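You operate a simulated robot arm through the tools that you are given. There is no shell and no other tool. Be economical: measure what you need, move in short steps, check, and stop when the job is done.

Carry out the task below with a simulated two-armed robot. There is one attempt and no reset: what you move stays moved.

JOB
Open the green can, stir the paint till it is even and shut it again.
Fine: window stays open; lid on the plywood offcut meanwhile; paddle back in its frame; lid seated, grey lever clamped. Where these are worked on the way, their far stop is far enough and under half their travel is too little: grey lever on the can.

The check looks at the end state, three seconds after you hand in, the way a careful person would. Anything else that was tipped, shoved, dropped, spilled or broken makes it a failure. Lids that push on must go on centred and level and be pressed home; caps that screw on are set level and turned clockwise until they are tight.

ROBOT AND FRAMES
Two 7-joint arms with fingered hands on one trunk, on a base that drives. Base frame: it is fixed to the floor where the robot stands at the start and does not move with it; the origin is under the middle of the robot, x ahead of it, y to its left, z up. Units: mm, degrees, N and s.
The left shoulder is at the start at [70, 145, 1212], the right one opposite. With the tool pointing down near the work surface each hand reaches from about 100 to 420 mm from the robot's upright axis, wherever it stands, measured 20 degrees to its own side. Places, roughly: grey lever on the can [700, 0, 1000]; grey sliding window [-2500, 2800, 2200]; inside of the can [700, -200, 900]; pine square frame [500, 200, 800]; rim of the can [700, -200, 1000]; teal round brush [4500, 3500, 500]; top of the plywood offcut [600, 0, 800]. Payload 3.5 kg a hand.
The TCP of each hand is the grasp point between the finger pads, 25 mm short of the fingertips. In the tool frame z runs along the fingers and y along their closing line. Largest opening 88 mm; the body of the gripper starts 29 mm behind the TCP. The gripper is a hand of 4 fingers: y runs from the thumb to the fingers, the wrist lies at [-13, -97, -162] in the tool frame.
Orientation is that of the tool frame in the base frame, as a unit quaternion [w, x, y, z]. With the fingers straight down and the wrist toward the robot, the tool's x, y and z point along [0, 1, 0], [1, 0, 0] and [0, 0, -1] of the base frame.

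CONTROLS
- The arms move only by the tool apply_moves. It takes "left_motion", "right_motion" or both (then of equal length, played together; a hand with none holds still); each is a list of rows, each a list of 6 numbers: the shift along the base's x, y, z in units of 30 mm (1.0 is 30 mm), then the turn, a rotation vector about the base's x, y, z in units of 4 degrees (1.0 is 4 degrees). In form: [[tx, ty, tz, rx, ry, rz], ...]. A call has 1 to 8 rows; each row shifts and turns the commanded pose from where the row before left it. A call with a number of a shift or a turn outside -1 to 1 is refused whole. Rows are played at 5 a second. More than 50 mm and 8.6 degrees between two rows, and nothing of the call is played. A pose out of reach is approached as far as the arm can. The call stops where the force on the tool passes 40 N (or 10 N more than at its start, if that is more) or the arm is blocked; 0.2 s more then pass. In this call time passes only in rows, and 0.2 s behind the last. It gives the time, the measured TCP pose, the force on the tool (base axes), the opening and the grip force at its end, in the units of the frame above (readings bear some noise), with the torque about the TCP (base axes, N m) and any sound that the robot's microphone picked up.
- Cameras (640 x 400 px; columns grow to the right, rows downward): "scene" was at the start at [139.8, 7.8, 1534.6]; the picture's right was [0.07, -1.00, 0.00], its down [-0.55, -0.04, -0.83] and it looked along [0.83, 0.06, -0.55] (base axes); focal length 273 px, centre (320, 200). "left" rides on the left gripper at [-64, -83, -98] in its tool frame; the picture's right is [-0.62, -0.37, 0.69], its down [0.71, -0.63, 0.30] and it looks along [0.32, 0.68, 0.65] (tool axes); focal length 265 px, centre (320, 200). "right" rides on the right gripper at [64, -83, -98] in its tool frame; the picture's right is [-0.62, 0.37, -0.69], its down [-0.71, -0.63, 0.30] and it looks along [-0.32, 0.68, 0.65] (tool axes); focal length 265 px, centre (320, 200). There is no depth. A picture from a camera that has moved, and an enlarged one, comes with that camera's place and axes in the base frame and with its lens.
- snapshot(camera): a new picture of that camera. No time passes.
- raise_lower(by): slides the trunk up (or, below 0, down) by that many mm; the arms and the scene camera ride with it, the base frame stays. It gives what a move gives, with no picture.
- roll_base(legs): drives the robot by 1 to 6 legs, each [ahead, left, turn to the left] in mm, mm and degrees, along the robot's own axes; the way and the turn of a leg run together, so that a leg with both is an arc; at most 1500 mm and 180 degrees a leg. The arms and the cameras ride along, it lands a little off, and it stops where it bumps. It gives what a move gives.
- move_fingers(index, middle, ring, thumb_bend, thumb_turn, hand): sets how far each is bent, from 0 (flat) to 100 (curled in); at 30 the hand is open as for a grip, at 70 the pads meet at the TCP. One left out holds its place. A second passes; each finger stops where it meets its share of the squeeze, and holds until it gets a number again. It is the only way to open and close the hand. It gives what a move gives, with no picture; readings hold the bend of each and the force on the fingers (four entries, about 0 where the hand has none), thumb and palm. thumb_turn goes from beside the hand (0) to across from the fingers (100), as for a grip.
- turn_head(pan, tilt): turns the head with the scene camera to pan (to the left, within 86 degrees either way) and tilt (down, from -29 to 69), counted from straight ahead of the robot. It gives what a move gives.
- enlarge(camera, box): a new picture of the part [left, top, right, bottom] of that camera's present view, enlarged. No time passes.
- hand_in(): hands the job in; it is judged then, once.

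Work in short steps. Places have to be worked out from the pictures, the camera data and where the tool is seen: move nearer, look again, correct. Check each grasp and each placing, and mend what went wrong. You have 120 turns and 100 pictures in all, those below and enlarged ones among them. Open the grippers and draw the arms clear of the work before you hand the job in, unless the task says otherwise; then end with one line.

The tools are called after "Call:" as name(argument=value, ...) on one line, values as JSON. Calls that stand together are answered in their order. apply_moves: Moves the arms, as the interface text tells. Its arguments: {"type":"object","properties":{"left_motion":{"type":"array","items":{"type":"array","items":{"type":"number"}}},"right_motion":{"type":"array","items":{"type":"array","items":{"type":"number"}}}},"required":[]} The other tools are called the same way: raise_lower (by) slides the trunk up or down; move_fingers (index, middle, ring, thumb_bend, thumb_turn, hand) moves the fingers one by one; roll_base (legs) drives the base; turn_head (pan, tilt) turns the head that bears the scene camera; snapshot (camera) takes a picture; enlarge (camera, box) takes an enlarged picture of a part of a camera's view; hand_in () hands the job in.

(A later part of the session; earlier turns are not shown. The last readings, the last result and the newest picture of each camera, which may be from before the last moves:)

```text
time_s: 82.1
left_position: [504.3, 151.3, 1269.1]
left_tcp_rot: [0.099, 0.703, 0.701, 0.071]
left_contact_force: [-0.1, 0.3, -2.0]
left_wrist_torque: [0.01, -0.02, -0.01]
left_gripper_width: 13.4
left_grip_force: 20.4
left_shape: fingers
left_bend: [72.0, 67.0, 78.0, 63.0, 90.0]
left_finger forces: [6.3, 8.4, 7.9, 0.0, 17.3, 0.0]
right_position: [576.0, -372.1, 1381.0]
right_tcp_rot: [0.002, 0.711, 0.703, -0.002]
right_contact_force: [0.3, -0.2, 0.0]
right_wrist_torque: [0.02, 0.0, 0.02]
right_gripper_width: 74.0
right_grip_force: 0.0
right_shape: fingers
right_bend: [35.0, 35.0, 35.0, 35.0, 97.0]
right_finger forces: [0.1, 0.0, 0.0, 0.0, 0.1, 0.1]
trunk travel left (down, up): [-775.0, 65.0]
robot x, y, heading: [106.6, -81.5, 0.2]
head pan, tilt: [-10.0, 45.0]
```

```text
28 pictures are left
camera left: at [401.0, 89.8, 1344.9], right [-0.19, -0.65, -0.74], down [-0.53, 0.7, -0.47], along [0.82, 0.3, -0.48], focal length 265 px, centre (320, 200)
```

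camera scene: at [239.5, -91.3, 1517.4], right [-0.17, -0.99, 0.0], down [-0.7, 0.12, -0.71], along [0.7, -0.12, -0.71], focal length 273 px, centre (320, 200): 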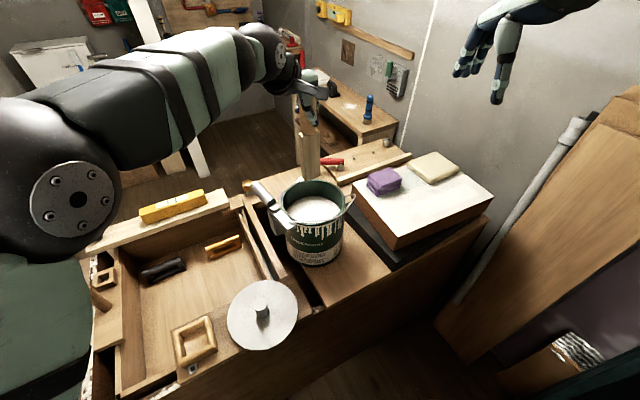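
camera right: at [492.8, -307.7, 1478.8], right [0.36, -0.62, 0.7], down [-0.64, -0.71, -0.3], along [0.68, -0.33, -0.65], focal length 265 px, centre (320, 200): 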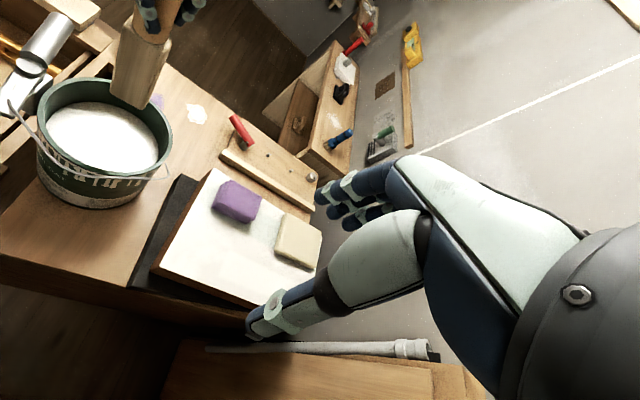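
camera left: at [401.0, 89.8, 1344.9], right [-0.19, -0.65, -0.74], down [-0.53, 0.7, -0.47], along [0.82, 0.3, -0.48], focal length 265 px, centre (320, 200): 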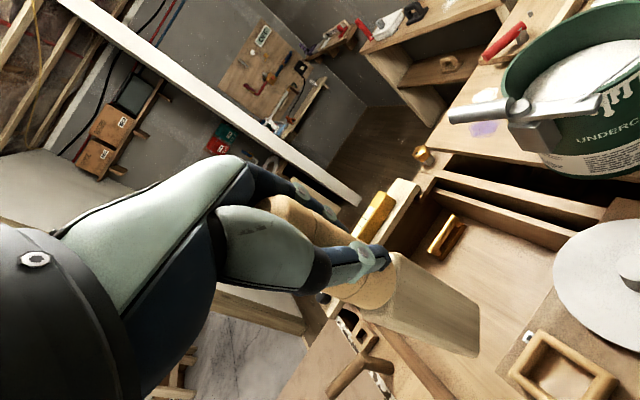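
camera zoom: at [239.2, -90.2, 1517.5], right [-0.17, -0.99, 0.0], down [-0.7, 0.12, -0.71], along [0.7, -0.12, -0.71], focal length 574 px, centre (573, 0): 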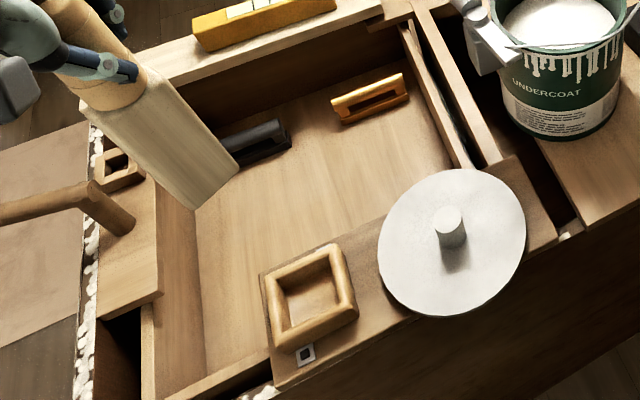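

The tip hangs vertically at ≈[505,155], frame centre ≈[507,158], but the blade is twisted ~33° relative to the frame. Rotate the hand −32° and lower to just above the frame.

Call:
apply_moves(left_motion=[[0, 0.1, -0.5, 0, 0, -1], [0, 0, -0.8, 0, 0, -1], [0, 0, -0.8, 0, 0, -1], [0, 0, -0.8, 0, 0, -1], [0, 0, -0.8, 0, 0, -1], [0, 0, -0.8, 0, 0, -1], [0, 0, -0.8, 0, 0, -1], [0, 0, -0.8, 0, 0, -1]])

Call:
enlarge(camera="scene", box=[110, 250, 270, 390])

Call:
snapshot(camera="left")

```text
time_s: 83.9
left_position: [504.6, 155.8, 1085.5]
left_tcp_rot: [0.115, 0.869, 0.48, 0.041]
left_contact_force: [-0.1, 0.6, -2.7]
left_wrist_torque: [0.01, -0.01, 0.02]
left_gripper_width: 13.6
left_grip_force: 19.4
left_shape: fingers
left_bend: [72.0, 67.0, 78.0, 63.0, 90.0]
left_finger forces: [6.3, 8.4, 8.1, 0.0, 17.1, 0.0]
right_position: [576.2, -371.1, 1380.6]
right_tcp_rot: [0.003, 0.711, 0.704, -0.002]
right_contact_force: [-0.4, 0.1, -0.4]
right_wrist_torque: [0.02, -0.01, 0.01]
right_gripper_width: 74.0
right_grip_force: 0.0
right_shape: fingers
right_bend: [35.0, 35.0, 35.0, 35.0, 97.0]
right_finger forces: [0.0, 0.1, 0.0, 0.0, 0.0, 0.0]
trunk travel left (down, up): [-775.0, 65.0]
robot x, y, heading: [105.7, -74.7, 0.1]
head pan, tilt: [-10.0, 45.0]
```

```text
2.86 times, centred on (190, 320) of scene
camera zoom: at [240.1, -90.1, 1517.4], right [-0.17, -0.99, 0.0], down [-0.7, 0.12, -0.71], along [0.7, -0.12, -0.71], focal length 780 px, centre (691, -143)
```

zoom: 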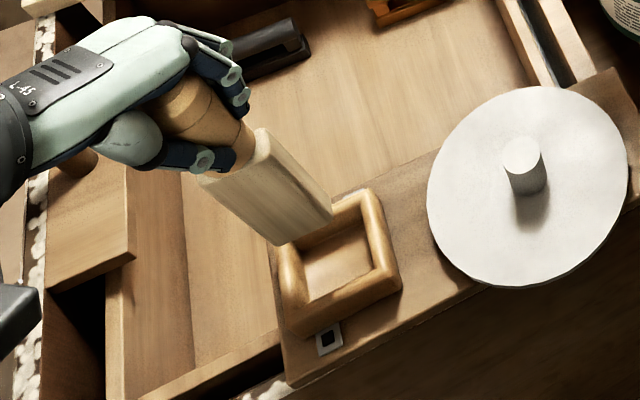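

```text
26 pictures are left
camera left: at [384.3, 158.5, 1162.0], right [-0.51, -0.45, -0.74], down [-0.08, 0.88, -0.47], along [0.86, -0.18, -0.48], focal length 265 px, centre (320, 200)
```

left: 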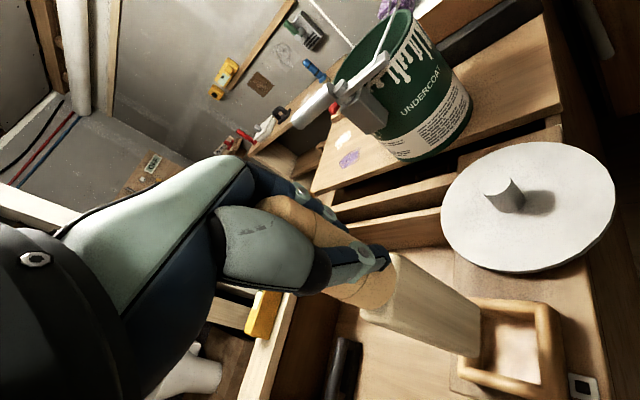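

Tip ≈[509,160,902], frame centre ≈[498,151] with top ≈850. Shift (−10,−9) and lower 30 mm, then recheck.

Call:
apply_moves(left_motion=[[-0.17, -0.15, -0.4, 0, 0, 0], [-0.17, -0.15, -0.4, 0, 0, 0]])

Call:
enlarge(camera="scene", box=[130, 280, 250, 390])

Call:
enlarge(camera="left", box=[380, 230, 620, 400])

```text
time_s: 84.5
left_position: [496.9, 146.4, 1064.6]
left_tcp_rot: [0.115, 0.868, 0.481, 0.042]
left_contact_force: [-1.0, 1.0, -1.3]
left_wrist_torque: [0.0, -0.02, 0.0]
left_gripper_width: 13.4
left_grip_force: 20.8
left_shape: fingers
left_bend: [72.0, 67.0, 78.0, 63.0, 90.0]
left_finger forces: [6.3, 8.3, 8.1, 0.0, 17.1, 0.0]
right_position: [576.4, -372.5, 1380.7]
right_tcp_rot: [0.002, 0.711, 0.703, -0.001]
right_contact_force: [0.2, 0.4, 0.9]
right_wrist_torque: [-0.01, 0.03, -0.02]
right_gripper_width: 73.8
right_grip_force: 0.2
right_shape: fingers
right_bend: [35.0, 35.0, 35.0, 35.0, 97.0]
right_finger forces: [0.0, 0.0, 0.0, 0.1, 0.0, 0.0]
trunk travel left (down, up): [-775.0, 65.0]
robot x, y, heading: [109.3, -78.0, -0.0]
head pan, tilt: [-10.0, 45.0]
```

```text
3.64 times, centred on (190, 335) of scene
camera zoom: at [239.9, -90.6, 1517.4], right [-0.17, -0.99, 0.0], down [-0.7, 0.12, -0.71], along [0.7, -0.12, -0.71], focal length 992 px, centre (793, -291)
```

zoom: 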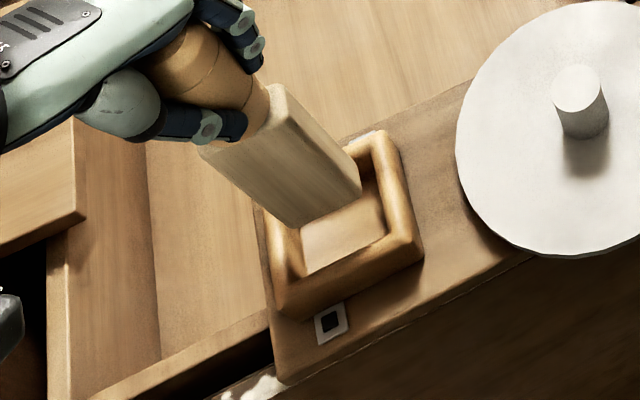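

```text
2.35 times, centred on (500, 315) of left
camera zoom: at [377.2, 149.5, 1140.0], right [-0.51, -0.45, -0.74], down [-0.08, 0.88, -0.47], along [0.86, -0.18, -0.48], focal length 624 px, centre (-104, -71)
```

zoom: 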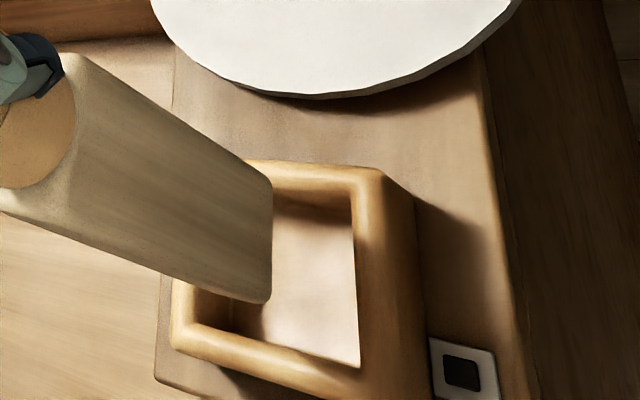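

Projecting the drop, the blade falls inside the opening with a few mm offset. Nudge (−3,+2) and lower with force watch.

Call:
apply_moves(left_motion=[[-0.1, 0.07, -0.4, 0, 0, 0], [0, 0, -0.4, 0, 0, 0], [0, 0, -0.4, 0, 0, 0], [0, 0, -0.4, 0, 0, 0]])

Call:
enlarge(camera="scene", box=[130, 280, 250, 390])

```text
time_s: 85.5
left_position: [494.3, 150.0, 1014.0]
left_tcp_rot: [0.116, 0.868, 0.481, 0.041]
left_contact_force: [-0.2, 0.1, -0.7]
left_wrist_torque: [-0.01, -0.02, -0.01]
left_gripper_width: 13.6
left_grip_force: 19.8
left_shape: fingers
left_bend: [72.0, 67.0, 78.0, 63.0, 90.0]
left_finger forces: [6.4, 8.3, 8.2, 0.0, 17.0, 0.0]
left hand out of reach, approached as far as the arm can: row 1
right_position: [576.2, -371.3, 1380.9]
right_tcp_rot: [0.002, 0.711, 0.703, -0.001]
right_contact_force: [-0.3, 0.4, 0.6]
right_wrist_torque: [0.01, 0.0, -0.01]
right_gripper_width: 74.0
right_grip_force: 0.1
right_shape: fingers
right_bend: [35.0, 35.0, 35.0, 35.0, 97.0]
right_finger forces: [0.0, 0.0, 0.1, 0.0, 0.1, 0.0]
trunk travel left (down, up): [-775.0, 65.0]
robot x, y, heading: [107.3, -80.9, 0.1]
head pan, tilt: [-10.0, 45.0]
```

```text
3.64 times, centred on (190, 335) of scene
camera zoom: at [239.7, -90.6, 1517.4], right [-0.17, -0.99, 0.0], down [-0.7, 0.12, -0.71], along [0.7, -0.12, -0.71], focal length 992 px, centre (793, -291)
```

zoom: 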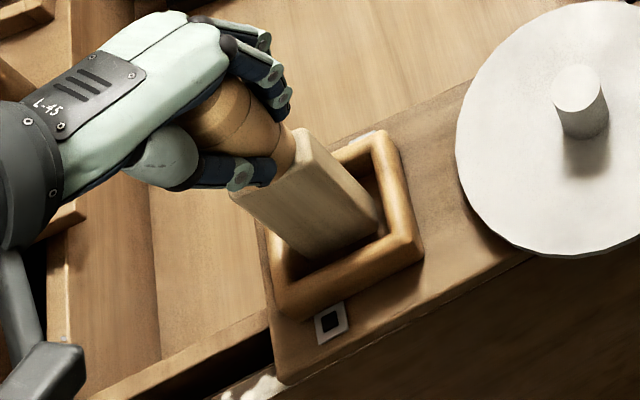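

The blade is inside the frame. Lower the rest until it rests.

Call:
apply_moves(left_motion=[[0, 0, -0.3, 0, 0, 0], [0, 0, -0.25, 0, 0, 0], [0, 0, -0.2, 0, 0, 0], [0, 0, -0.2, 0, 0, 0]])

```text
time_s: 86.5
left_position: [499.2, 146.4, 996.4]
left_tcp_rot: [0.127, 0.867, 0.48, 0.051]
left_contact_force: [-2.7, 3.6, 23.2]
left_wrist_torque: [0.05, 0.58, -0.07]
left_gripper_width: 12.2
left_grip_force: 30.0
left_shape: fingers
left_bend: [72.0, 72.0, 79.0, 65.0, 88.0]
left_finger forces: [11.5, 7.2, 16.8, 0.1, 22.7, 1.9]
right_position: [576.1, -372.0, 1381.0]
right_tcp_rot: [0.003, 0.71, 0.704, -0.001]
right_contact_force: [0.1, 0.5, 0.8]
right_wrist_torque: [0.01, 0.03, 0.0]
right_gripper_width: 73.8
right_grip_force: 0.2
right_shape: fingers
right_bend: [35.0, 35.0, 35.0, 35.0, 97.0]
right_finger forces: [0.0, 0.0, 0.1, 0.1, 0.1, 0.0]
trunk travel left (down, up): [-775.0, 65.0]
robot x, y, heading: [109.5, -79.4, 0.2]
head pan, tilt: [-10.0, 45.0]
stopped in row 4 (left hand): the force on the tool passed its limit (the readings are from after the stop); the commanded pose is now the measured one
```

It rests on the bottom (≈ expected height). Relieve 4 mm and look before releasing.

Call:
apply_moves(left_motion=[[0, 0, 0.12, 0, 0, 0]])

Call:
enlarge(camera="left", box=[320, 180, 620, 400])

```text
time_s: 86.9
left_position: [499.7, 147.7, 996.9]
left_tcp_rot: [0.122, 0.867, 0.481, 0.047]
left_contact_force: [-0.2, 1.1, 11.6]
left_wrist_torque: [0.04, 0.15, -0.02]
left_gripper_width: 12.5
left_grip_force: 28.8
left_shape: fingers
left_bend: [72.0, 72.0, 79.0, 65.0, 88.0]
left_finger forces: [10.5, 8.3, 17.3, 0.0, 21.2, 1.1]
right_position: [576.1, -373.4, 1380.6]
right_tcp_rot: [0.003, 0.711, 0.703, -0.001]
right_contact_force: [0.1, 0.1, 0.9]
right_wrist_torque: [-0.01, 0.0, -0.01]
right_gripper_width: 73.9
right_grip_force: 0.0
right_shape: fingers
right_bend: [35.0, 35.0, 35.0, 35.0, 97.0]
right_finger forces: [0.0, 0.1, 0.0, 0.1, 0.0, 0.0]
trunk travel left (down, up): [-775.0, 65.0]
robot x, y, heading: [107.6, -84.1, 0.1]
head pan, tilt: [-10.0, 45.0]
```

```text
1.82 times, centred on (470, 290) of left
camera zoom: at [376.9, 150.4, 1071.2], right [-0.49, -0.45, -0.74], down [-0.08, 0.87, -0.48], along [0.87, -0.18, -0.47], focal length 483 px, centre (47, 36)
```

zoom: 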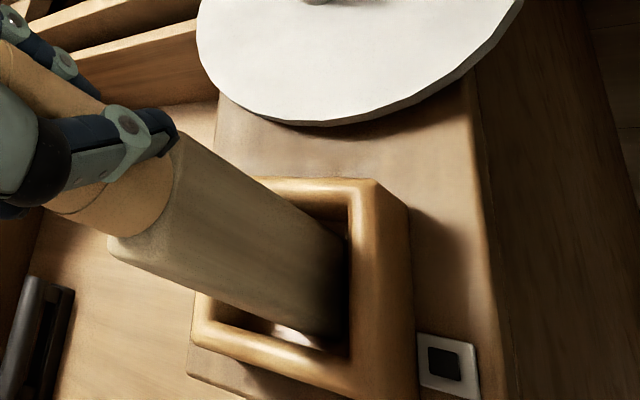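

Blade sits in the frame. Release and back off along the hand's axis.

Call:
move_fingers(hand="left", index=30, middle=30, ring=30, thumb_bend=30)

Call:
apply_moves(left_motion=[[-0.08, 0.07, 0.4, 0, 0, 0], [-0.1, 0.09, 0.5, 0, 0, 0], [-0.1, 0.09, 0.5, 0, 0, 0], [-0.1, 0.09, 0.6, 0, 0, 0], [0, 0, 0.9, 0, 0, 0], [0, 0, 1, 0, 0, 0], [0, 0, 1, 0, 0, 0], [0, 0, 1, 0, 0, 0]])

Call:
snapshot(camera="scene")

```text
time_s: 87.9
left_position: [499.6, 146.9, 996.7]
left_tcp_rot: [0.122, 0.867, 0.481, 0.047]
left_contact_force: [0.5, -0.1, 0.7]
left_wrist_torque: [0.03, -0.01, -0.01]
left_gripper_width: 84.2
left_grip_force: 0.8
left_shape: fingers
left_bend: [30.0, 30.0, 30.0, 30.0, 97.0]
left_finger forces: [0.1, 0.0, 0.0, 0.0, 0.0, 1.2]
right_position: [575.6, -371.6, 1380.1]
right_tcp_rot: [0.002, 0.712, 0.703, 0.0]
right_contact_force: [-0.8, 0.3, -0.5]
right_wrist_torque: [0.01, -0.01, -0.01]
right_gripper_width: 73.8
right_grip_force: 0.2
right_shape: fingers
right_bend: [35.0, 35.0, 35.0, 35.0, 97.0]
right_finger forces: [0.0, 0.0, 0.0, 0.1, 0.0, 0.1]
trunk travel left (down, up): [-775.0, 65.0]
robot x, y, heading: [107.5, -81.3, 0.0]
head pan, tilt: [-10.0, 45.0]
```

```text
time_s: 89.7
left_position: [492.3, 160.4, 1174.1]
left_tcp_rot: [0.122, 0.867, 0.481, 0.048]
left_contact_force: [-0.7, -0.7, 0.3]
left_wrist_torque: [0.02, -0.02, 0.01]
left_gripper_width: 84.3
left_grip_force: 0.1
left_shape: fingers
left_bend: [30.0, 30.0, 30.0, 30.0, 97.0]
left_finger forces: [0.0, 0.1, 0.0, 0.0, 0.0, 0.1]
left hand out of reach, approached as far as the arm can: row 4
right_position: [576.1, -374.2, 1380.1]
right_tcp_rot: [0.003, 0.711, 0.703, -0.001]
right_contact_force: [-0.7, -0.3, 0.3]
right_wrist_torque: [0.0, 0.02, 0.01]
right_gripper_width: 73.9
right_grip_force: 0.0
right_shape: fingers
right_bend: [35.0, 35.0, 35.0, 35.0, 97.0]
right_finger forces: [0.1, 0.0, 0.0, 0.0, 0.0, 0.0]
trunk travel left (down, up): [-775.0, 65.0]
robot x, y, heading: [107.8, -76.5, 0.2]
head pan, tilt: [-10.0, 45.0]
```

```text
21 pictures are left
camera scene: at [239.5, -91.8, 1517.4], right [-0.17, -0.99, 0.0], down [-0.7, 0.12, -0.71], along [0.7, -0.12, -0.71], focal length 273 px, centre (320, 200)
```

scene: 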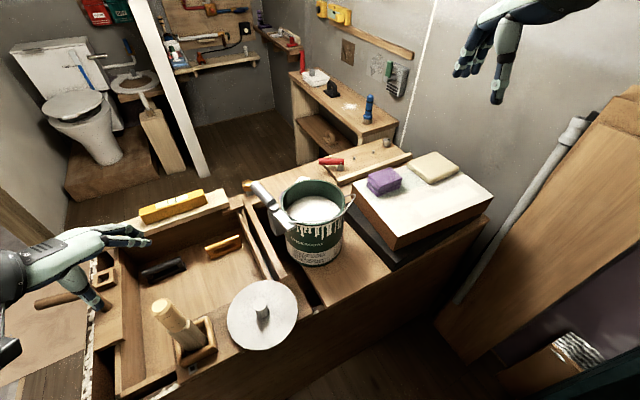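

Paddle stands in its frame. Return the base to its earlier spot (−30, +80) where the right arm reached the lid well, raising the left hand first.

Call:
apply_moves(left_motion=[[0, 0.3, 1, 0, 0, 0.5], [0, 0.3, 1, 0, 0, 0.5], [0, 0.3, 1, 0, 0, 0.5], [0, 0.3, 1, 0, 0, 0.5], [0, 0.3, 1, 0, 0, 0.5], [0, 0.3, 1, 0, 0, 0.5]])

Call:
roll_base(legs=[[-30, 80, 0]])

Call:
apply_moves(right_motion=[[0, 0.9, -0.6, 0, 0, 0], [0, 1, -0.6, 0, 0, 0], [0, 1, -0.6, 0, 0, 0], [0, 1, -0.6, 0, 0, 0], [0, 1, -0.6, 0, 0, 0], [0, 1, -0.6, 0, 0, 0], [0, 1, -0.6, 0, 0, 0], [0, 1, -0.6, 0, 0, 0]])

```text
time_s: 91.1
left_position: [497.9, 210.6, 1353.3]
left_tcp_rot: [0.117, 0.812, 0.568, 0.06]
left_contact_force: [-0.4, -0.9, 0.6]
left_wrist_torque: [0.03, 0.01, 0.0]
left_gripper_width: 84.3
left_grip_force: 0.1
left_shape: fingers
left_bend: [30.0, 30.0, 30.0, 30.0, 97.0]
left_finger forces: [0.0, 0.0, 0.0, 0.0, 0.0, 0.1]
left hand out of reach, approached as far as the arm can: row 6
right_position: [576.7, -371.7, 1379.7]
right_tcp_rot: [0.002, 0.711, 0.704, -0.001]
right_contact_force: [-0.6, 0.3, 0.1]
right_wrist_torque: [0.0, 0.05, 0.01]
right_gripper_width: 74.3
right_grip_force: 0.0
right_shape: fingers
right_bend: [35.0, 35.0, 35.0, 35.0, 97.0]
right_finger forces: [0.1, 0.1, 0.0, 0.0, 0.0, 0.0]
trunk travel left (down, up): [-775.0, 65.0]
robot x, y, heading: [110.4, -76.9, 0.3]
head pan, tilt: [-10.0, 45.0]
```

```text
time_s: 92.2
left_position: [468.7, 285.4, 1353.8]
left_tcp_rot: [0.115, 0.813, 0.567, 0.061]
left_contact_force: [0.5, -0.6, 0.2]
left_wrist_torque: [0.04, 0.01, 0.02]
left_gripper_width: 84.5
left_grip_force: 0.1
left_shape: fingers
left_bend: [30.0, 30.0, 30.0, 30.0, 97.0]
left_finger forces: [0.0, 0.1, 0.0, 0.1, 0.1, 0.1]
right_position: [547.3, -298.6, 1377.9]
right_tcp_rot: [-0.001, 0.712, 0.702, 0.001]
right_contact_force: [-0.2, -0.2, 0.7]
right_wrist_torque: [0.01, 0.01, 0.01]
right_gripper_width: 74.2
right_grip_force: 0.1
right_shape: fingers
right_bend: [35.0, 35.0, 35.0, 35.0, 97.0]
right_finger forces: [0.1, 0.0, 0.0, 0.0, 0.1, 0.0]
trunk travel left (down, up): [-775.0, 65.0]
robot x, y, heading: [75.8, 1.6, 0.2]
head pan, tilt: [-10.0, 45.0]
```

```text
time_s: 94.0
left_position: [467.9, 292.0, 1352.4]
left_tcp_rot: [0.118, 0.812, 0.568, 0.059]
left_contact_force: [0.5, -0.3, 0.3]
left_wrist_torque: [0.01, 0.01, 0.0]
left_gripper_width: 84.4
left_grip_force: 0.1
left_shape: fingers
left_bend: [30.0, 30.0, 30.0, 30.0, 97.0]
left_finger forces: [0.0, 0.0, 0.0, 0.0, 0.1, 0.1]
right_position: [545.0, -53.9, 1233.9]
right_tcp_rot: [0.001, 0.711, 0.703, -0.002]
right_contact_force: [0.0, 0.4, 0.9]
right_wrist_torque: [0.02, -0.01, -0.04]
right_gripper_width: 73.9
right_grip_force: 0.0
right_shape: fingers
right_bend: [35.0, 35.0, 35.0, 35.0, 97.0]
right_finger forces: [0.0, 0.0, 0.0, 0.0, 0.0, 0.1]
trunk travel left (down, up): [-775.0, 65.0]
robot x, y, heading: [78.9, 1.3, 0.2]
head pan, tilt: [-10.0, 45.0]
```

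Go above the lid knob (≈[549,2]) to z≈1005 and look.

Call:
apply_moves(right_motion=[[0.02, 0.5, -0.9, 0, 0, 0], [0.02, 0.5, -0.9, 0, 0, 0], [0.02, 0.5, -0.95, 0, 0, 0], [0.02, 0.36, -0.95, 0, 0, 0], [0, 0, -0.95, 0, 0, 0], [0, 0, -0.95, 0, 0, 0], [0, 0, -0.95, 0, 0, 0], [0, 0, -0.95, 0, 0, 0]])

Call:
snapshot(camera="right")

```text
time_s: 95.8
left_position: [467.6, 291.0, 1352.4]
left_tcp_rot: [0.117, 0.812, 0.569, 0.06]
left_contact_force: [-0.1, 0.5, -0.1]
left_wrist_torque: [-0.05, 0.01, 0.01]
left_gripper_width: 84.4
left_grip_force: 0.0
left_shape: fingers
left_bend: [30.0, 30.0, 30.0, 30.0, 97.0]
left_finger forces: [0.1, 0.0, 0.0, 0.0, 0.0, 0.0]
right_position: [548.7, -0.5, 1010.2]
right_tcp_rot: [0.002, 0.711, 0.703, -0.001]
right_contact_force: [0.1, -0.4, 0.1]
right_wrist_torque: [-0.02, 0.01, -0.02]
right_gripper_width: 73.9
right_grip_force: 0.0
right_shape: fingers
right_bend: [35.0, 35.0, 35.0, 35.0, 97.0]
right_finger forces: [0.1, 0.0, 0.0, 0.0, 0.0, 0.0]
trunk travel left (down, up): [-775.0, 65.0]
robot x, y, heading: [78.5, -0.2, -0.2]
head pan, tilt: [-10.0, 45.0]
```

```text
20 pictures are left
camera right: at [466.4, 64.5, 1108.7], right [0.36, -0.62, 0.69], down [-0.64, -0.71, -0.3], along [0.68, -0.33, -0.65], focal length 265 px, centre (320, 200)
```

right: 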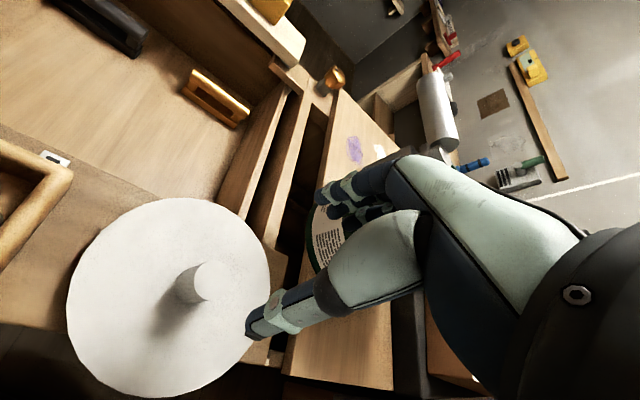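

Knob reprojects to ≈[547,-4]; aligned. Descend to TCP z≈866 and grip.

Call:
apply_moves(right_motion=[[0, 0.03, -0.9, 0, 0, 0], [0, 0.03, -0.9, 0, 0, 0], [0, 0, -0.9, 0, 0, 0], [0, 0, -0.9, 0, 0, 0], [0, 0, -0.8, 0, 0, 0], [0, 0, -0.33, 0, 0, 0]])

Call:
move_fingers(hand="right", index=78, middle=78, ring=78, thumb_bend=78)

```text
time_s: 97.2
left_position: [468.1, 290.8, 1353.9]
left_tcp_rot: [0.118, 0.812, 0.568, 0.06]
left_contact_force: [0.6, -0.2, -0.2]
left_wrist_torque: [0.01, -0.02, 0.03]
left_gripper_width: 84.1
left_grip_force: 0.0
left_shape: fingers
left_bend: [30.0, 30.0, 30.0, 30.0, 97.0]
left_finger forces: [0.0, 0.0, 0.0, 0.0, 0.0, 0.1]
right_position: [551.1, 0.8, 868.2]
right_tcp_rot: [0.003, 0.711, 0.703, 0.0]
right_contact_force: [-0.1, 0.4, -0.4]
right_wrist_torque: [0.01, 0.04, 0.0]
right_gripper_width: 74.0
right_grip_force: 0.0
right_shape: fingers
right_bend: [35.0, 35.0, 35.0, 35.0, 97.0]
right_finger forces: [0.1, 0.1, 0.0, 0.1, 0.0, 0.0]
trunk travel left (down, up): [-775.0, 65.0]
robot x, y, heading: [77.2, 2.6, 0.2]
head pan, tilt: [-10.0, 45.0]
```

```text
time_s: 98.2
left_position: [468.1, 291.5, 1353.1]
left_tcp_rot: [0.117, 0.812, 0.568, 0.06]
left_contact_force: [0.1, -0.2, 0.5]
left_wrist_torque: [0.0, 0.02, 0.01]
left_gripper_width: 84.4
left_grip_force: 0.1
left_shape: fingers
left_bend: [30.0, 30.0, 30.0, 30.0, 97.0]
left_finger forces: [0.0, 0.0, 0.1, 0.0, 0.0, 0.0]
right_position: [548.9, 1.4, 869.6]
right_tcp_rot: [0.001, 0.711, 0.703, -0.002]
right_contact_force: [0.4, 0.0, 1.1]
right_wrist_torque: [-0.01, 0.01, -0.01]
right_gripper_width: 21.6
right_grip_force: 15.1
right_shape: fingers
right_bend: [71.0, 65.0, 78.0, 58.0, 95.0]
right_finger forces: [8.0, 8.0, 0.0, 0.1, 14.5, 0.1]
trunk travel left (down, up): [-775.0, 65.0]
robot x, y, heading: [80.6, 0.3, 0.0]
head pan, tilt: [-10.0, 45.0]
```

Nearly the same grip as before; tuck the ring finger in, then lift straight up to clear height.

Call:
move_fingers(hand="right", index=82, middle=82, ring=88, thumb_bend=82)

Call:
apply_moves(right_motion=[[0, 0, 0.4, 0, 0, 0], [0, 0, 0.8, 0, 0, 0], [0, 0, 1, 0, 0, 0], [0, 0, 1, 0, 0, 0], [0, 0, 1, 0, 0, 0], [0, 0, 1, 0, 0, 0], [0, 0, 1, 0, 0, 0], [0, 0, 1, 0, 0, 0]])

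Call:
apply_moves(right_motion=[[0, 0, 1, 0, 0, 0], [0, 0, 0.8, 0, 0, 0]])

Call:
snapshot(camera="scene")

```text
time_s: 99.2
left_position: [466.7, 290.7, 1353.6]
left_tcp_rot: [0.118, 0.812, 0.568, 0.06]
left_contact_force: [-0.1, 0.0, 0.4]
left_wrist_torque: [0.03, -0.04, 0.0]
left_gripper_width: 84.3
left_grip_force: 0.0
left_shape: fingers
left_bend: [30.0, 30.0, 30.0, 30.0, 97.0]
left_finger forces: [0.1, 0.1, 0.0, 0.1, 0.0, 0.1]
right_position: [550.3, 1.2, 868.3]
right_tcp_rot: [0.002, 0.711, 0.703, 0.0]
right_contact_force: [-0.1, -0.4, -0.1]
right_wrist_torque: [-0.02, -0.02, -0.01]
right_gripper_width: 19.7
right_grip_force: 21.3
right_shape: fingers
right_bend: [71.0, 65.0, 88.0, 63.0, 93.0]
right_finger forces: [10.9, 12.4, 0.0, 0.0, 19.6, 0.0]
trunk travel left (down, up): [-775.0, 65.0]
robot x, y, heading: [76.0, 2.0, 0.2]
head pan, tilt: [-10.0, 45.0]
```

```text
time_s: 101.0
left_position: [466.0, 291.5, 1353.6]
left_tcp_rot: [0.117, 0.812, 0.568, 0.06]
left_contact_force: [0.1, -0.8, 0.4]
left_wrist_torque: [-0.01, 0.01, 0.01]
left_gripper_width: 84.3
left_grip_force: 0.0
left_shape: fingers
left_bend: [30.0, 30.0, 30.0, 30.0, 97.0]
left_finger forces: [0.1, 0.0, 0.0, 0.1, 0.0, 0.0]
right_position: [549.7, 3.4, 1085.6]
right_tcp_rot: [0.002, 0.712, 0.702, -0.001]
right_contact_force: [-0.1, -0.2, -1.3]
right_wrist_torque: [-0.01, -0.02, -0.01]
right_gripper_width: 19.4
right_grip_force: 22.0
right_shape: fingers
right_bend: [71.0, 65.0, 88.0, 63.0, 92.0]
right_finger forces: [11.1, 12.5, 0.1, 0.0, 19.6, 0.1]
trunk travel left (down, up): [-775.0, 65.0]
robot x, y, heading: [77.0, -2.8, 0.1]
head pan, tilt: [-10.0, 45.0]
```

```text
time_s: 101.6
left_position: [465.6, 291.4, 1354.2]
left_tcp_rot: [0.118, 0.812, 0.568, 0.061]
left_contact_force: [0.4, 0.2, 0.3]
left_wrist_torque: [0.0, -0.01, 0.03]
left_gripper_width: 84.5
left_grip_force: 0.1
left_shape: fingers
left_bend: [30.0, 30.0, 30.0, 30.0, 97.0]
left_finger forces: [0.1, 0.0, 0.0, 0.0, 0.1, 0.0]
right_position: [548.0, 0.4, 1141.5]
right_tcp_rot: [0.002, 0.711, 0.703, -0.001]
right_contact_force: [0.1, -0.1, -1.3]
right_wrist_torque: [0.0, 0.03, -0.01]
right_gripper_width: 19.5
right_grip_force: 21.5
right_shape: fingers
right_bend: [71.0, 65.0, 88.0, 63.0, 92.0]
right_finger forces: [11.0, 12.4, 0.1, 0.1, 19.5, 0.0]
trunk travel left (down, up): [-775.0, 65.0]
robot x, y, heading: [76.3, 1.9, 0.2]
head pan, tilt: [-10.0, 45.0]
```

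```text
19 pictures are left
camera scene: at [208.3, -11.3, 1517.5], right [-0.17, -0.98, 0.0], down [-0.7, 0.12, -0.71], along [0.7, -0.12, -0.71], focal length 273 px, centre (320, 200)
```

scene: 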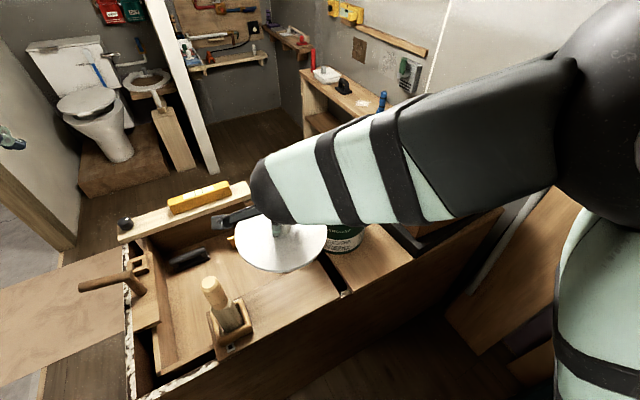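

Lid level in hand, paddle fine. Carry it back over the can to [745,-155.5].

Call:
apply_moves(right_motion=[[0.819, -0.652, 0, 0, 0, 0], [0.819, -0.652, 0, 0, 0, 0], [0.819, -0.652, 0, 0, 0, 0], [0.819, -0.652, 0, 0, 0, 0], [0.819, -0.652, 0, 0, 0, 0], [0.819, -0.652, 0, 0, 0, 0], [0.819, -0.652, 0, 0, 0, 0], [0.819, -0.652, 0, 0, 0, 0]])

Call:
apply_moves(right_motion=[[0, 0, -0.8, 0, 0, 0], [0, 0, -0.8, 0, 0, 0], [0, 0, -0.5, 0, 0, 0]])

Call:
enlarge(camera="scene", box=[240, 100, 420, 250])

Call:
snapshot(camera="right")

```text
time_s: 103.4
left_position: [469.5, 289.4, 1353.2]
left_tcp_rot: [0.117, 0.813, 0.568, 0.059]
left_contact_force: [-0.2, -0.7, 0.3]
left_wrist_torque: [0.02, 0.01, 0.03]
left_gripper_width: 84.4
left_grip_force: 0.1
left_shape: fingers
left_bend: [30.0, 30.0, 30.0, 30.0, 97.0]
left_finger forces: [0.1, 0.0, 0.1, 0.0, 0.0, 0.1]
right_position: [745.6, -154.8, 1136.9]
right_tcp_rot: [0.001, 0.712, 0.703, -0.001]
right_contact_force: [1.1, 0.9, -1.0]
right_wrist_torque: [-0.01, -0.01, 0.01]
right_gripper_width: 19.0
right_grip_force: 21.8
right_shape: fingers
right_bend: [71.0, 65.0, 88.0, 64.0, 92.0]
right_finger forces: [10.8, 12.7, 0.1, 0.1, 19.7, 0.0]
trunk travel left (down, up): [-775.0, 65.0]
robot x, y, heading: [73.4, 3.1, 0.3]
head pan, tilt: [-10.0, 45.0]
```

```text
time_s: 104.2
left_position: [466.9, 290.8, 1353.7]
left_tcp_rot: [0.117, 0.812, 0.568, 0.06]
left_contact_force: [0.1, -0.7, -1.1]
left_wrist_torque: [0.01, 0.0, -0.01]
left_gripper_width: 84.7
left_grip_force: 0.1
left_shape: fingers
left_bend: [30.0, 30.0, 30.0, 30.0, 97.0]
left_finger forces: [0.0, 0.1, 0.0, 0.1, 0.0, 0.1]
right_position: [745.8, -155.6, 1075.8]
right_tcp_rot: [0.001, 0.711, 0.703, -0.001]
right_contact_force: [-0.2, -0.6, -1.8]
right_wrist_torque: [0.01, -0.01, 0.01]
right_gripper_width: 19.2
right_grip_force: 21.3
right_shape: fingers
right_bend: [71.0, 65.0, 88.0, 64.0, 92.0]
right_finger forces: [10.7, 12.7, 0.0, 0.1, 19.7, 0.0]
trunk travel left (down, up): [-775.0, 65.0]
robot x, y, heading: [78.6, 0.7, 0.1]
head pan, tilt: [-10.0, 45.0]
```

```text
2.67 times, centred on (330, 175) of scene
camera zoom: at [210.0, -10.8, 1517.4], right [-0.17, -0.98, 0.0], down [-0.7, 0.12, -0.71], along [0.7, -0.12, -0.71], focal length 728 px, centre (293, 267)
```

zoom: 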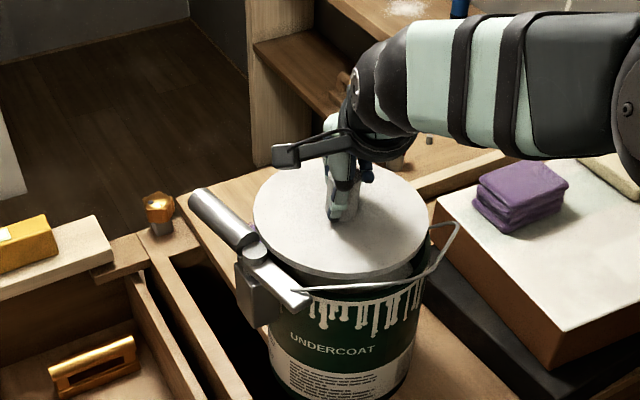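

```text
17 pictures are left
camera right: at [662.8, -90.6, 1174.6], right [0.36, -0.62, 0.7], down [-0.64, -0.71, -0.3], along [0.68, -0.33, -0.65], focal length 265 px, centre (320, 200)
```

right: 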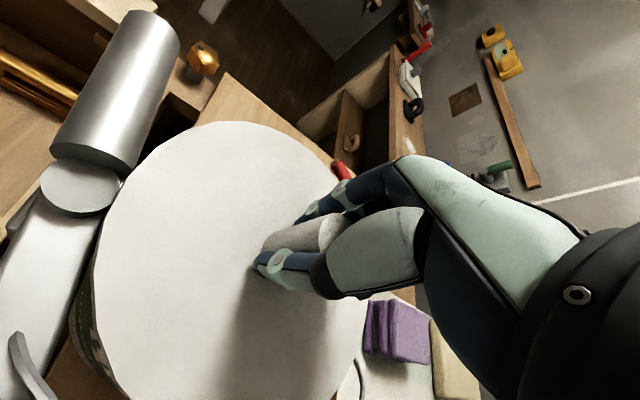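

Lid is level and centred above the rim, clear of the lever. Lower in small steps to contact.

Call:
apply_moves(right_motion=[[0, 0, -0.3, 0, 0, 0], [0, 0, -0.3, 0, 0, 0], [0, 0, -0.2, 0, 0, 0], [0, 0, -0.2, 0, 0, 0]])

Call:
enlarge(camera="scene", box=[270, 130, 390, 230])

```text
time_s: 105.2
left_position: [460.0, 291.4, 1355.6]
left_tcp_rot: [0.118, 0.812, 0.568, 0.062]
left_contact_force: [-0.1, -0.5, -0.2]
left_wrist_torque: [0.0, -0.02, 0.0]
left_gripper_width: 84.4
left_grip_force: 0.2
left_shape: fingers
left_bend: [30.0, 30.0, 30.0, 30.0, 97.0]
left_finger forces: [0.0, 0.0, 0.0, 0.0, 0.0, 0.0]
right_position: [744.5, -157.3, 1058.0]
right_tcp_rot: [0.009, 0.712, 0.702, 0.008]
right_contact_force: [2.6, -5.3, 39.1]
right_wrist_torque: [0.57, 0.64, 0.28]
right_gripper_width: 18.9
right_grip_force: 35.5
right_shape: fingers
right_bend: [71.0, 64.0, 88.0, 67.0, 92.0]
right_finger forces: [13.2, 12.9, 3.4, 0.0, 41.0, 0.0]
trunk travel left (down, up): [-775.0, 65.0]
robot x, y, heading: [82.2, -2.2, 0.3]
head pan, tilt: [-10.0, 45.0]
```

```text
4.00 times, centred on (330, 180) of scene
camera zoom: at [201.6, -10.9, 1518.8], right [-0.17, -0.98, 0.0], down [-0.69, 0.12, -0.71], along [0.7, -0.12, -0.7], focal length 1091 px, centre (280, 280)
```

zoom: 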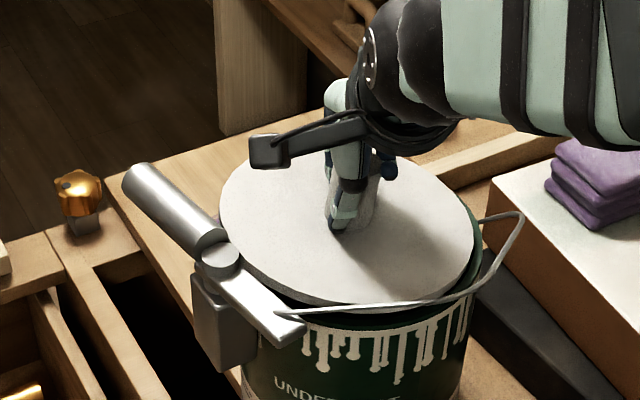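

Contact came early (z 1058 vs 1047 seated) with support toward (−x,+y); the knob sits more to +y in this grip, so the lid is a few mm off toward +y. Raise, shift (+2,−5), relower.

Call:
apply_moves(right_motion=[[0, 0, 0.4, 0, 0, 0], [0.07, -0.17, 0.1, 0, 0, 0], [0, 0, 0, 0, 0, 0]])

Call:
enlarge(camera="scene", box=[270, 130, 390, 230])

```text
time_s: 106.0
left_position: [468.3, 289.8, 1351.9]
left_tcp_rot: [0.118, 0.813, 0.568, 0.06]
left_contact_force: [0.6, -0.3, 0.4]
left_wrist_torque: [-0.01, 0.02, -0.01]
left_gripper_width: 84.2
left_grip_force: 0.0
left_shape: fingers
left_bend: [30.0, 30.0, 30.0, 30.0, 97.0]
left_finger forces: [0.1, 0.0, 0.1, 0.0, 0.0, 0.0]
right_position: [746.8, -161.2, 1059.0]
right_tcp_rot: [-0.001, 0.711, 0.703, -0.003]
right_contact_force: [0.2, -0.2, -1.4]
right_wrist_torque: [0.02, 0.06, 0.03]
right_gripper_width: 19.0
right_grip_force: 21.7
right_shape: fingers
right_bend: [72.0, 65.0, 88.0, 67.0, 92.0]
right_finger forces: [10.2, 12.8, 0.1, 0.0, 19.5, 0.0]
trunk travel left (down, up): [-775.0, 65.0]
robot x, y, heading: [73.9, 2.9, 0.1]
head pan, tilt: [-10.0, 45.0]
```

```text
4.00 times, centred on (330, 180) of scene
camera zoom: at [210.9, -11.6, 1517.0], right [-0.17, -0.98, 0.0], down [-0.7, 0.12, -0.71], along [0.7, -0.12, -0.71], focal length 1091 px, centre (280, 280)
```

zoom: 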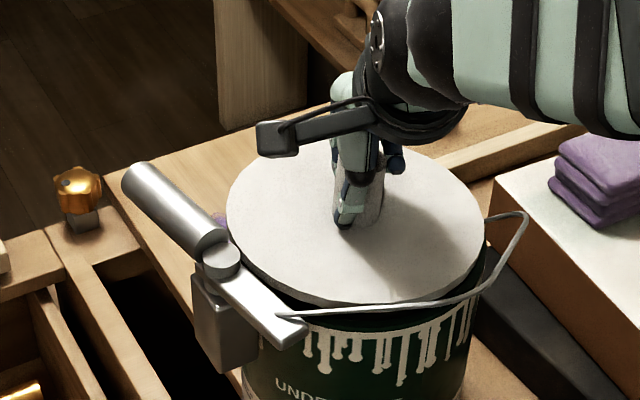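

Comparing with the originally seated lid's image position, it still needs ≈(+5,−3). Shift and lower gently.

Call:
apply_moves(right_motion=[[0.15, -0.1, 0.1, 0, 0, 0], [0, 0, -0.2, 0, 0, 0], [0, 0, -0.15, 0, 0, 0], [0, 0, -0.15, 0, 0, 0], [0, 0, -0.1, 0, 0, 0]])

Call:
enlarge(camera="scene", box=[270, 130, 390, 230])

```text
time_s: 107.2
left_position: [463.8, 292.1, 1354.8]
left_tcp_rot: [0.119, 0.812, 0.568, 0.061]
left_contact_force: [0.7, -0.6, -1.4]
left_wrist_torque: [-0.01, 0.0, 0.0]
left_gripper_width: 84.3
left_grip_force: 0.1
left_shape: fingers
left_bend: [30.0, 30.0, 30.0, 30.0, 97.0]
left_finger forces: [0.0, 0.0, 0.0, 0.1, 0.0, 0.0]
right_position: [752.0, -162.7, 1052.9]
right_tcp_rot: [0.007, 0.712, 0.702, 0.003]
right_contact_force: [4.5, -0.6, 21.9]
right_wrist_torque: [0.04, -0.29, 0.04]
right_gripper_width: 18.6
right_grip_force: 25.8
right_shape: fingers
right_bend: [72.0, 64.0, 88.0, 66.0, 91.0]
right_finger forces: [13.6, 17.0, 0.0, 0.1, 21.0, 0.0]
trunk travel left (down, up): [-775.0, 65.0]
robot x, y, heading: [78.1, 0.8, 0.4]
head pan, tilt: [-10.0, 45.0]
```

```text
4.00 times, centred on (330, 180) of scene
camera zoom: at [206.0, -9.9, 1518.1], right [-0.17, -0.98, 0.0], down [-0.69, 0.12, -0.71], along [0.7, -0.12, -0.71], focal length 1091 px, centre (280, 280)
```

zoom: 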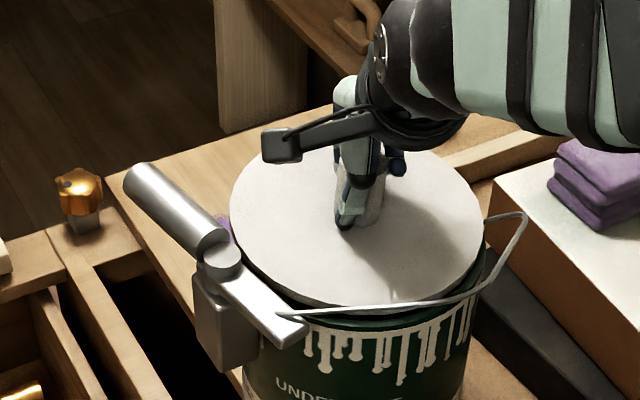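

Contact now nearly central (offset slightly +x), ~4–5 mm above home. Ease −2 mm x and press down progressively.

Call:
apply_moves(right_motion=[[-0.07, 0, 0.1, 0, 0, 0], [0, 0, -0.15, 0, 0, 0], [0, 0, -0.15, 0, 0, 0], [0, 0, -0.15, 0, 0, 0], [0, 0, -0.15, 0, 0, 0]])

```text
time_s: 108.2
left_position: [463.5, 290.9, 1353.6]
left_tcp_rot: [0.118, 0.812, 0.568, 0.061]
left_contact_force: [0.7, 0.5, -0.4]
left_wrist_torque: [-0.02, 0.02, 0.02]
left_gripper_width: 84.5
left_grip_force: 0.1
left_shape: fingers
left_bend: [30.0, 30.0, 30.0, 30.0, 97.0]
left_finger forces: [0.0, 0.1, 0.1, 0.0, 0.0, 0.0]
right_position: [753.8, -163.2, 1052.2]
right_tcp_rot: [0.011, 0.712, 0.702, 0.011]
right_contact_force: [-9.1, 0.7, 18.4]
right_wrist_torque: [-0.01, 0.02, 0.07]
right_gripper_width: 18.7
right_grip_force: 26.7
right_shape: fingers
right_bend: [72.0, 72.0, 88.0, 65.0, 90.0]
right_finger forces: [11.1, 15.0, 0.1, 0.1, 26.4, 0.0]
trunk travel left (down, up): [-775.0, 65.0]
robot x, y, heading: [79.1, 2.1, 0.1]
head pan, tilt: [-10.0, 45.0]
stopped in row 4 (right hand): the force on the tool passed its limit (the readings are from after the stop); the commanded pose is now the measured one
```

Side force suggests the lid is now captured by the rim. Release, rise, and inspect how the lid sits.

Call:
move_fingers(hand="right", index=35, middle=35, ring=35, thumb_bend=35)

Call:
apply_moves(right_motion=[[0, 0, 0.5, 0, 0, 0], [0, 0, 0.9, 0, 0, 0], [0, 0, 1, 0, 0, 0], [0, 0, 0.6, 0, 0, 0]])

Call:
enlarge(camera="scene", box=[270, 130, 390, 230])

Call:
enlarge(camera="right", box=[30, 130, 350, 400])

```text
time_s: 109.2
left_position: [460.2, 292.5, 1354.0]
left_tcp_rot: [0.12, 0.813, 0.567, 0.062]
left_contact_force: [0.3, 0.7, 0.2]
left_wrist_torque: [-0.03, -0.01, 0.02]
left_gripper_width: 84.6
left_grip_force: 0.0
left_shape: fingers
left_bend: [30.0, 30.0, 30.0, 30.0, 97.0]
left_finger forces: [0.0, 0.0, 0.0, 0.0, 0.0, 0.0]
right_position: [749.4, -161.2, 1053.0]
right_tcp_rot: [0.012, 0.712, 0.702, 0.011]
right_contact_force: [-8.3, 1.1, 25.0]
right_wrist_torque: [0.24, -0.47, 0.12]
right_gripper_width: 55.3
right_grip_force: 12.6
right_shape: fingers
right_bend: [47.0, 35.0, 35.0, 35.0, 97.0]
right_finger forces: [25.0, 0.0, 0.0, 0.1, 0.1, 0.1]
trunk travel left (down, up): [-775.0, 65.0]
robot x, y, heading: [77.5, 1.7, 0.0]
head pan, tilt: [-10.0, 45.0]
```

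```text
time_s: 110.2
left_position: [468.6, 291.6, 1352.7]
left_tcp_rot: [0.117, 0.813, 0.568, 0.06]
left_contact_force: [0.0, 0.2, -0.5]
left_wrist_torque: [-0.01, -0.01, 0.0]
left_gripper_width: 84.4
left_grip_force: 0.0
left_shape: fingers
left_bend: [30.0, 30.0, 30.0, 30.0, 97.0]
left_finger forces: [0.0, 0.0, 0.0, 0.0, 0.1, 0.0]
right_position: [756.5, -164.0, 1134.3]
right_tcp_rot: [0.008, 0.712, 0.702, 0.007]
right_contact_force: [0.0, -0.1, 0.3]
right_wrist_torque: [0.01, 0.05, 0.01]
right_gripper_width: 74.1
right_grip_force: 0.1
right_shape: fingers
right_bend: [35.0, 35.0, 35.0, 35.0, 97.0]
right_finger forces: [0.1, 0.0, 0.1, 0.0, 0.0, 0.1]
trunk travel left (down, up): [-775.0, 65.0]
robot x, y, heading: [80.2, 2.3, 0.1]
head pan, tilt: [-10.0, 45.0]
```

```text
4.00 times, centred on (330, 180) of scene
camera zoom: at [211.1, -11.3, 1517.2], right [-0.17, -0.98, 0.0], down [-0.7, 0.12, -0.71], along [0.7, -0.12, -0.71], focal length 1091 px, centre (280, 280)
```

zoom: 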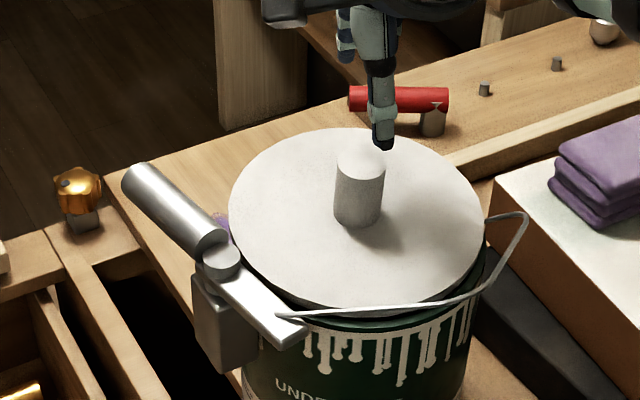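

```text
1.48 times, centred on (190, 265) of right
camera zoom: at [671.6, -99.7, 1231.6], right [0.35, -0.62, 0.7], down [-0.63, -0.71, -0.32], along [0.69, -0.34, -0.64], focal length 393 px, centre (513, 104)
```

zoom: 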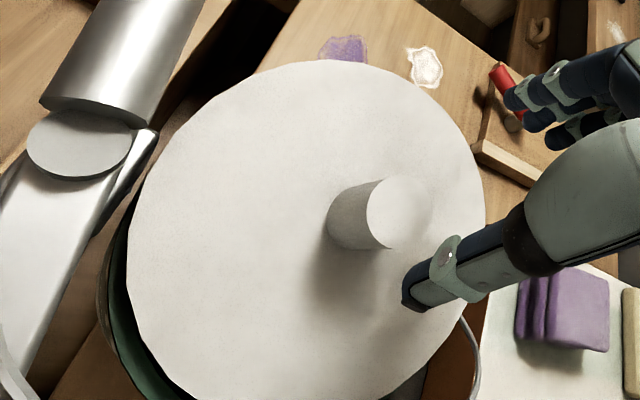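

Ambiguous from above: the lid looks slightly high. I'll bring the left hand's camera lower for a side-on view of the lid/rim seam.

Call:
apply_moves(left_motion=[[0.2, -0.2, -1, 0, 0, -1], [0.2, -0.2, -1, 0, 0, -1], [0.2, -0.2, -1, 0, 0, -1], [0.2, -0.25, -1, 0, 0, -1], [0.2, -0.25, -1, 0, 0, -1], [0.2, -0.25, -1, 0, 0, -1], [0.2, -0.3, -1, 0, 0, -1], [0.3, -0.3, -1, 0, 0, -1]])

Call:
snapshot(camera="left")

```text
time_s: 112.0
left_position: [519.1, 229.9, 1112.3]
left_tcp_rot: [0.128, 0.938, 0.321, 0.025]
left_contact_force: [0.3, -0.1, 0.1]
left_wrist_torque: [0.0, 0.01, -0.04]
left_gripper_width: 84.3
left_grip_force: 0.0
left_shape: fingers
left_bend: [30.0, 30.0, 30.0, 30.0, 97.0]
left_finger forces: [0.0, 0.0, 0.0, 0.0, 0.0, 0.0]
right_position: [756.4, -164.5, 1135.2]
right_tcp_rot: [0.009, 0.712, 0.702, 0.007]
right_contact_force: [0.2, 0.8, 0.9]
right_wrist_torque: [-0.01, 0.01, 0.01]
right_gripper_width: 73.9
right_grip_force: 0.1
right_shape: fingers
right_bend: [35.0, 35.0, 35.0, 35.0, 97.0]
right_finger forces: [0.0, 0.0, 0.1, 0.1, 0.0, 0.0]
trunk travel left (down, up): [-775.0, 65.0]
robot x, y, heading: [76.1, 3.6, 0.3]
head pan, tilt: [-10.0, 45.0]
```

```text
11 pictures are left
camera left: at [406.8, 277.5, 1186.5], right [-0.62, -0.25, -0.74], down [0.23, 0.85, -0.48], along [0.75, -0.47, -0.47], focal length 265 px, centre (320, 200)
```

left: 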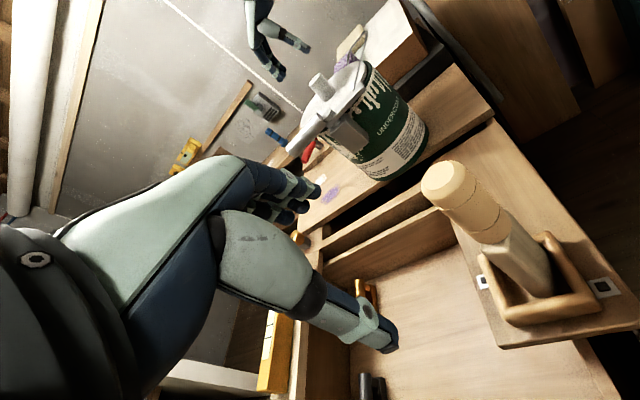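

Good vantage. Enlarge the can's top from here.

Call:
enlarge(camera="left", box=[280, 50, 410, 140])

```text
4.44 times, centred on (345, 95) of left
camera zoom: at [406.8, 277.5, 1186.5], right [-0.62, -0.25, -0.74], down [0.23, 0.85, -0.48], along [0.75, -0.47, -0.47], focal length 1180 px, centre (209, 667)
```

zoom: 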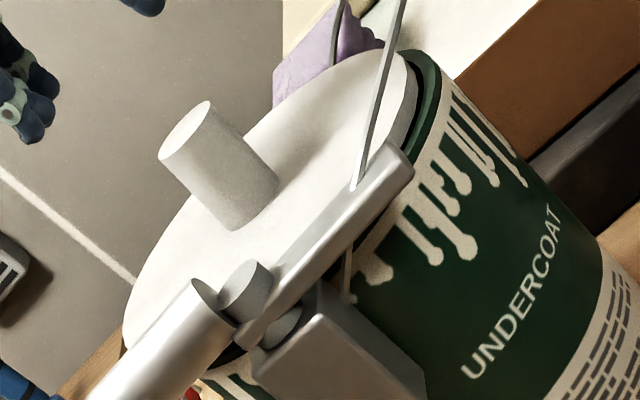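

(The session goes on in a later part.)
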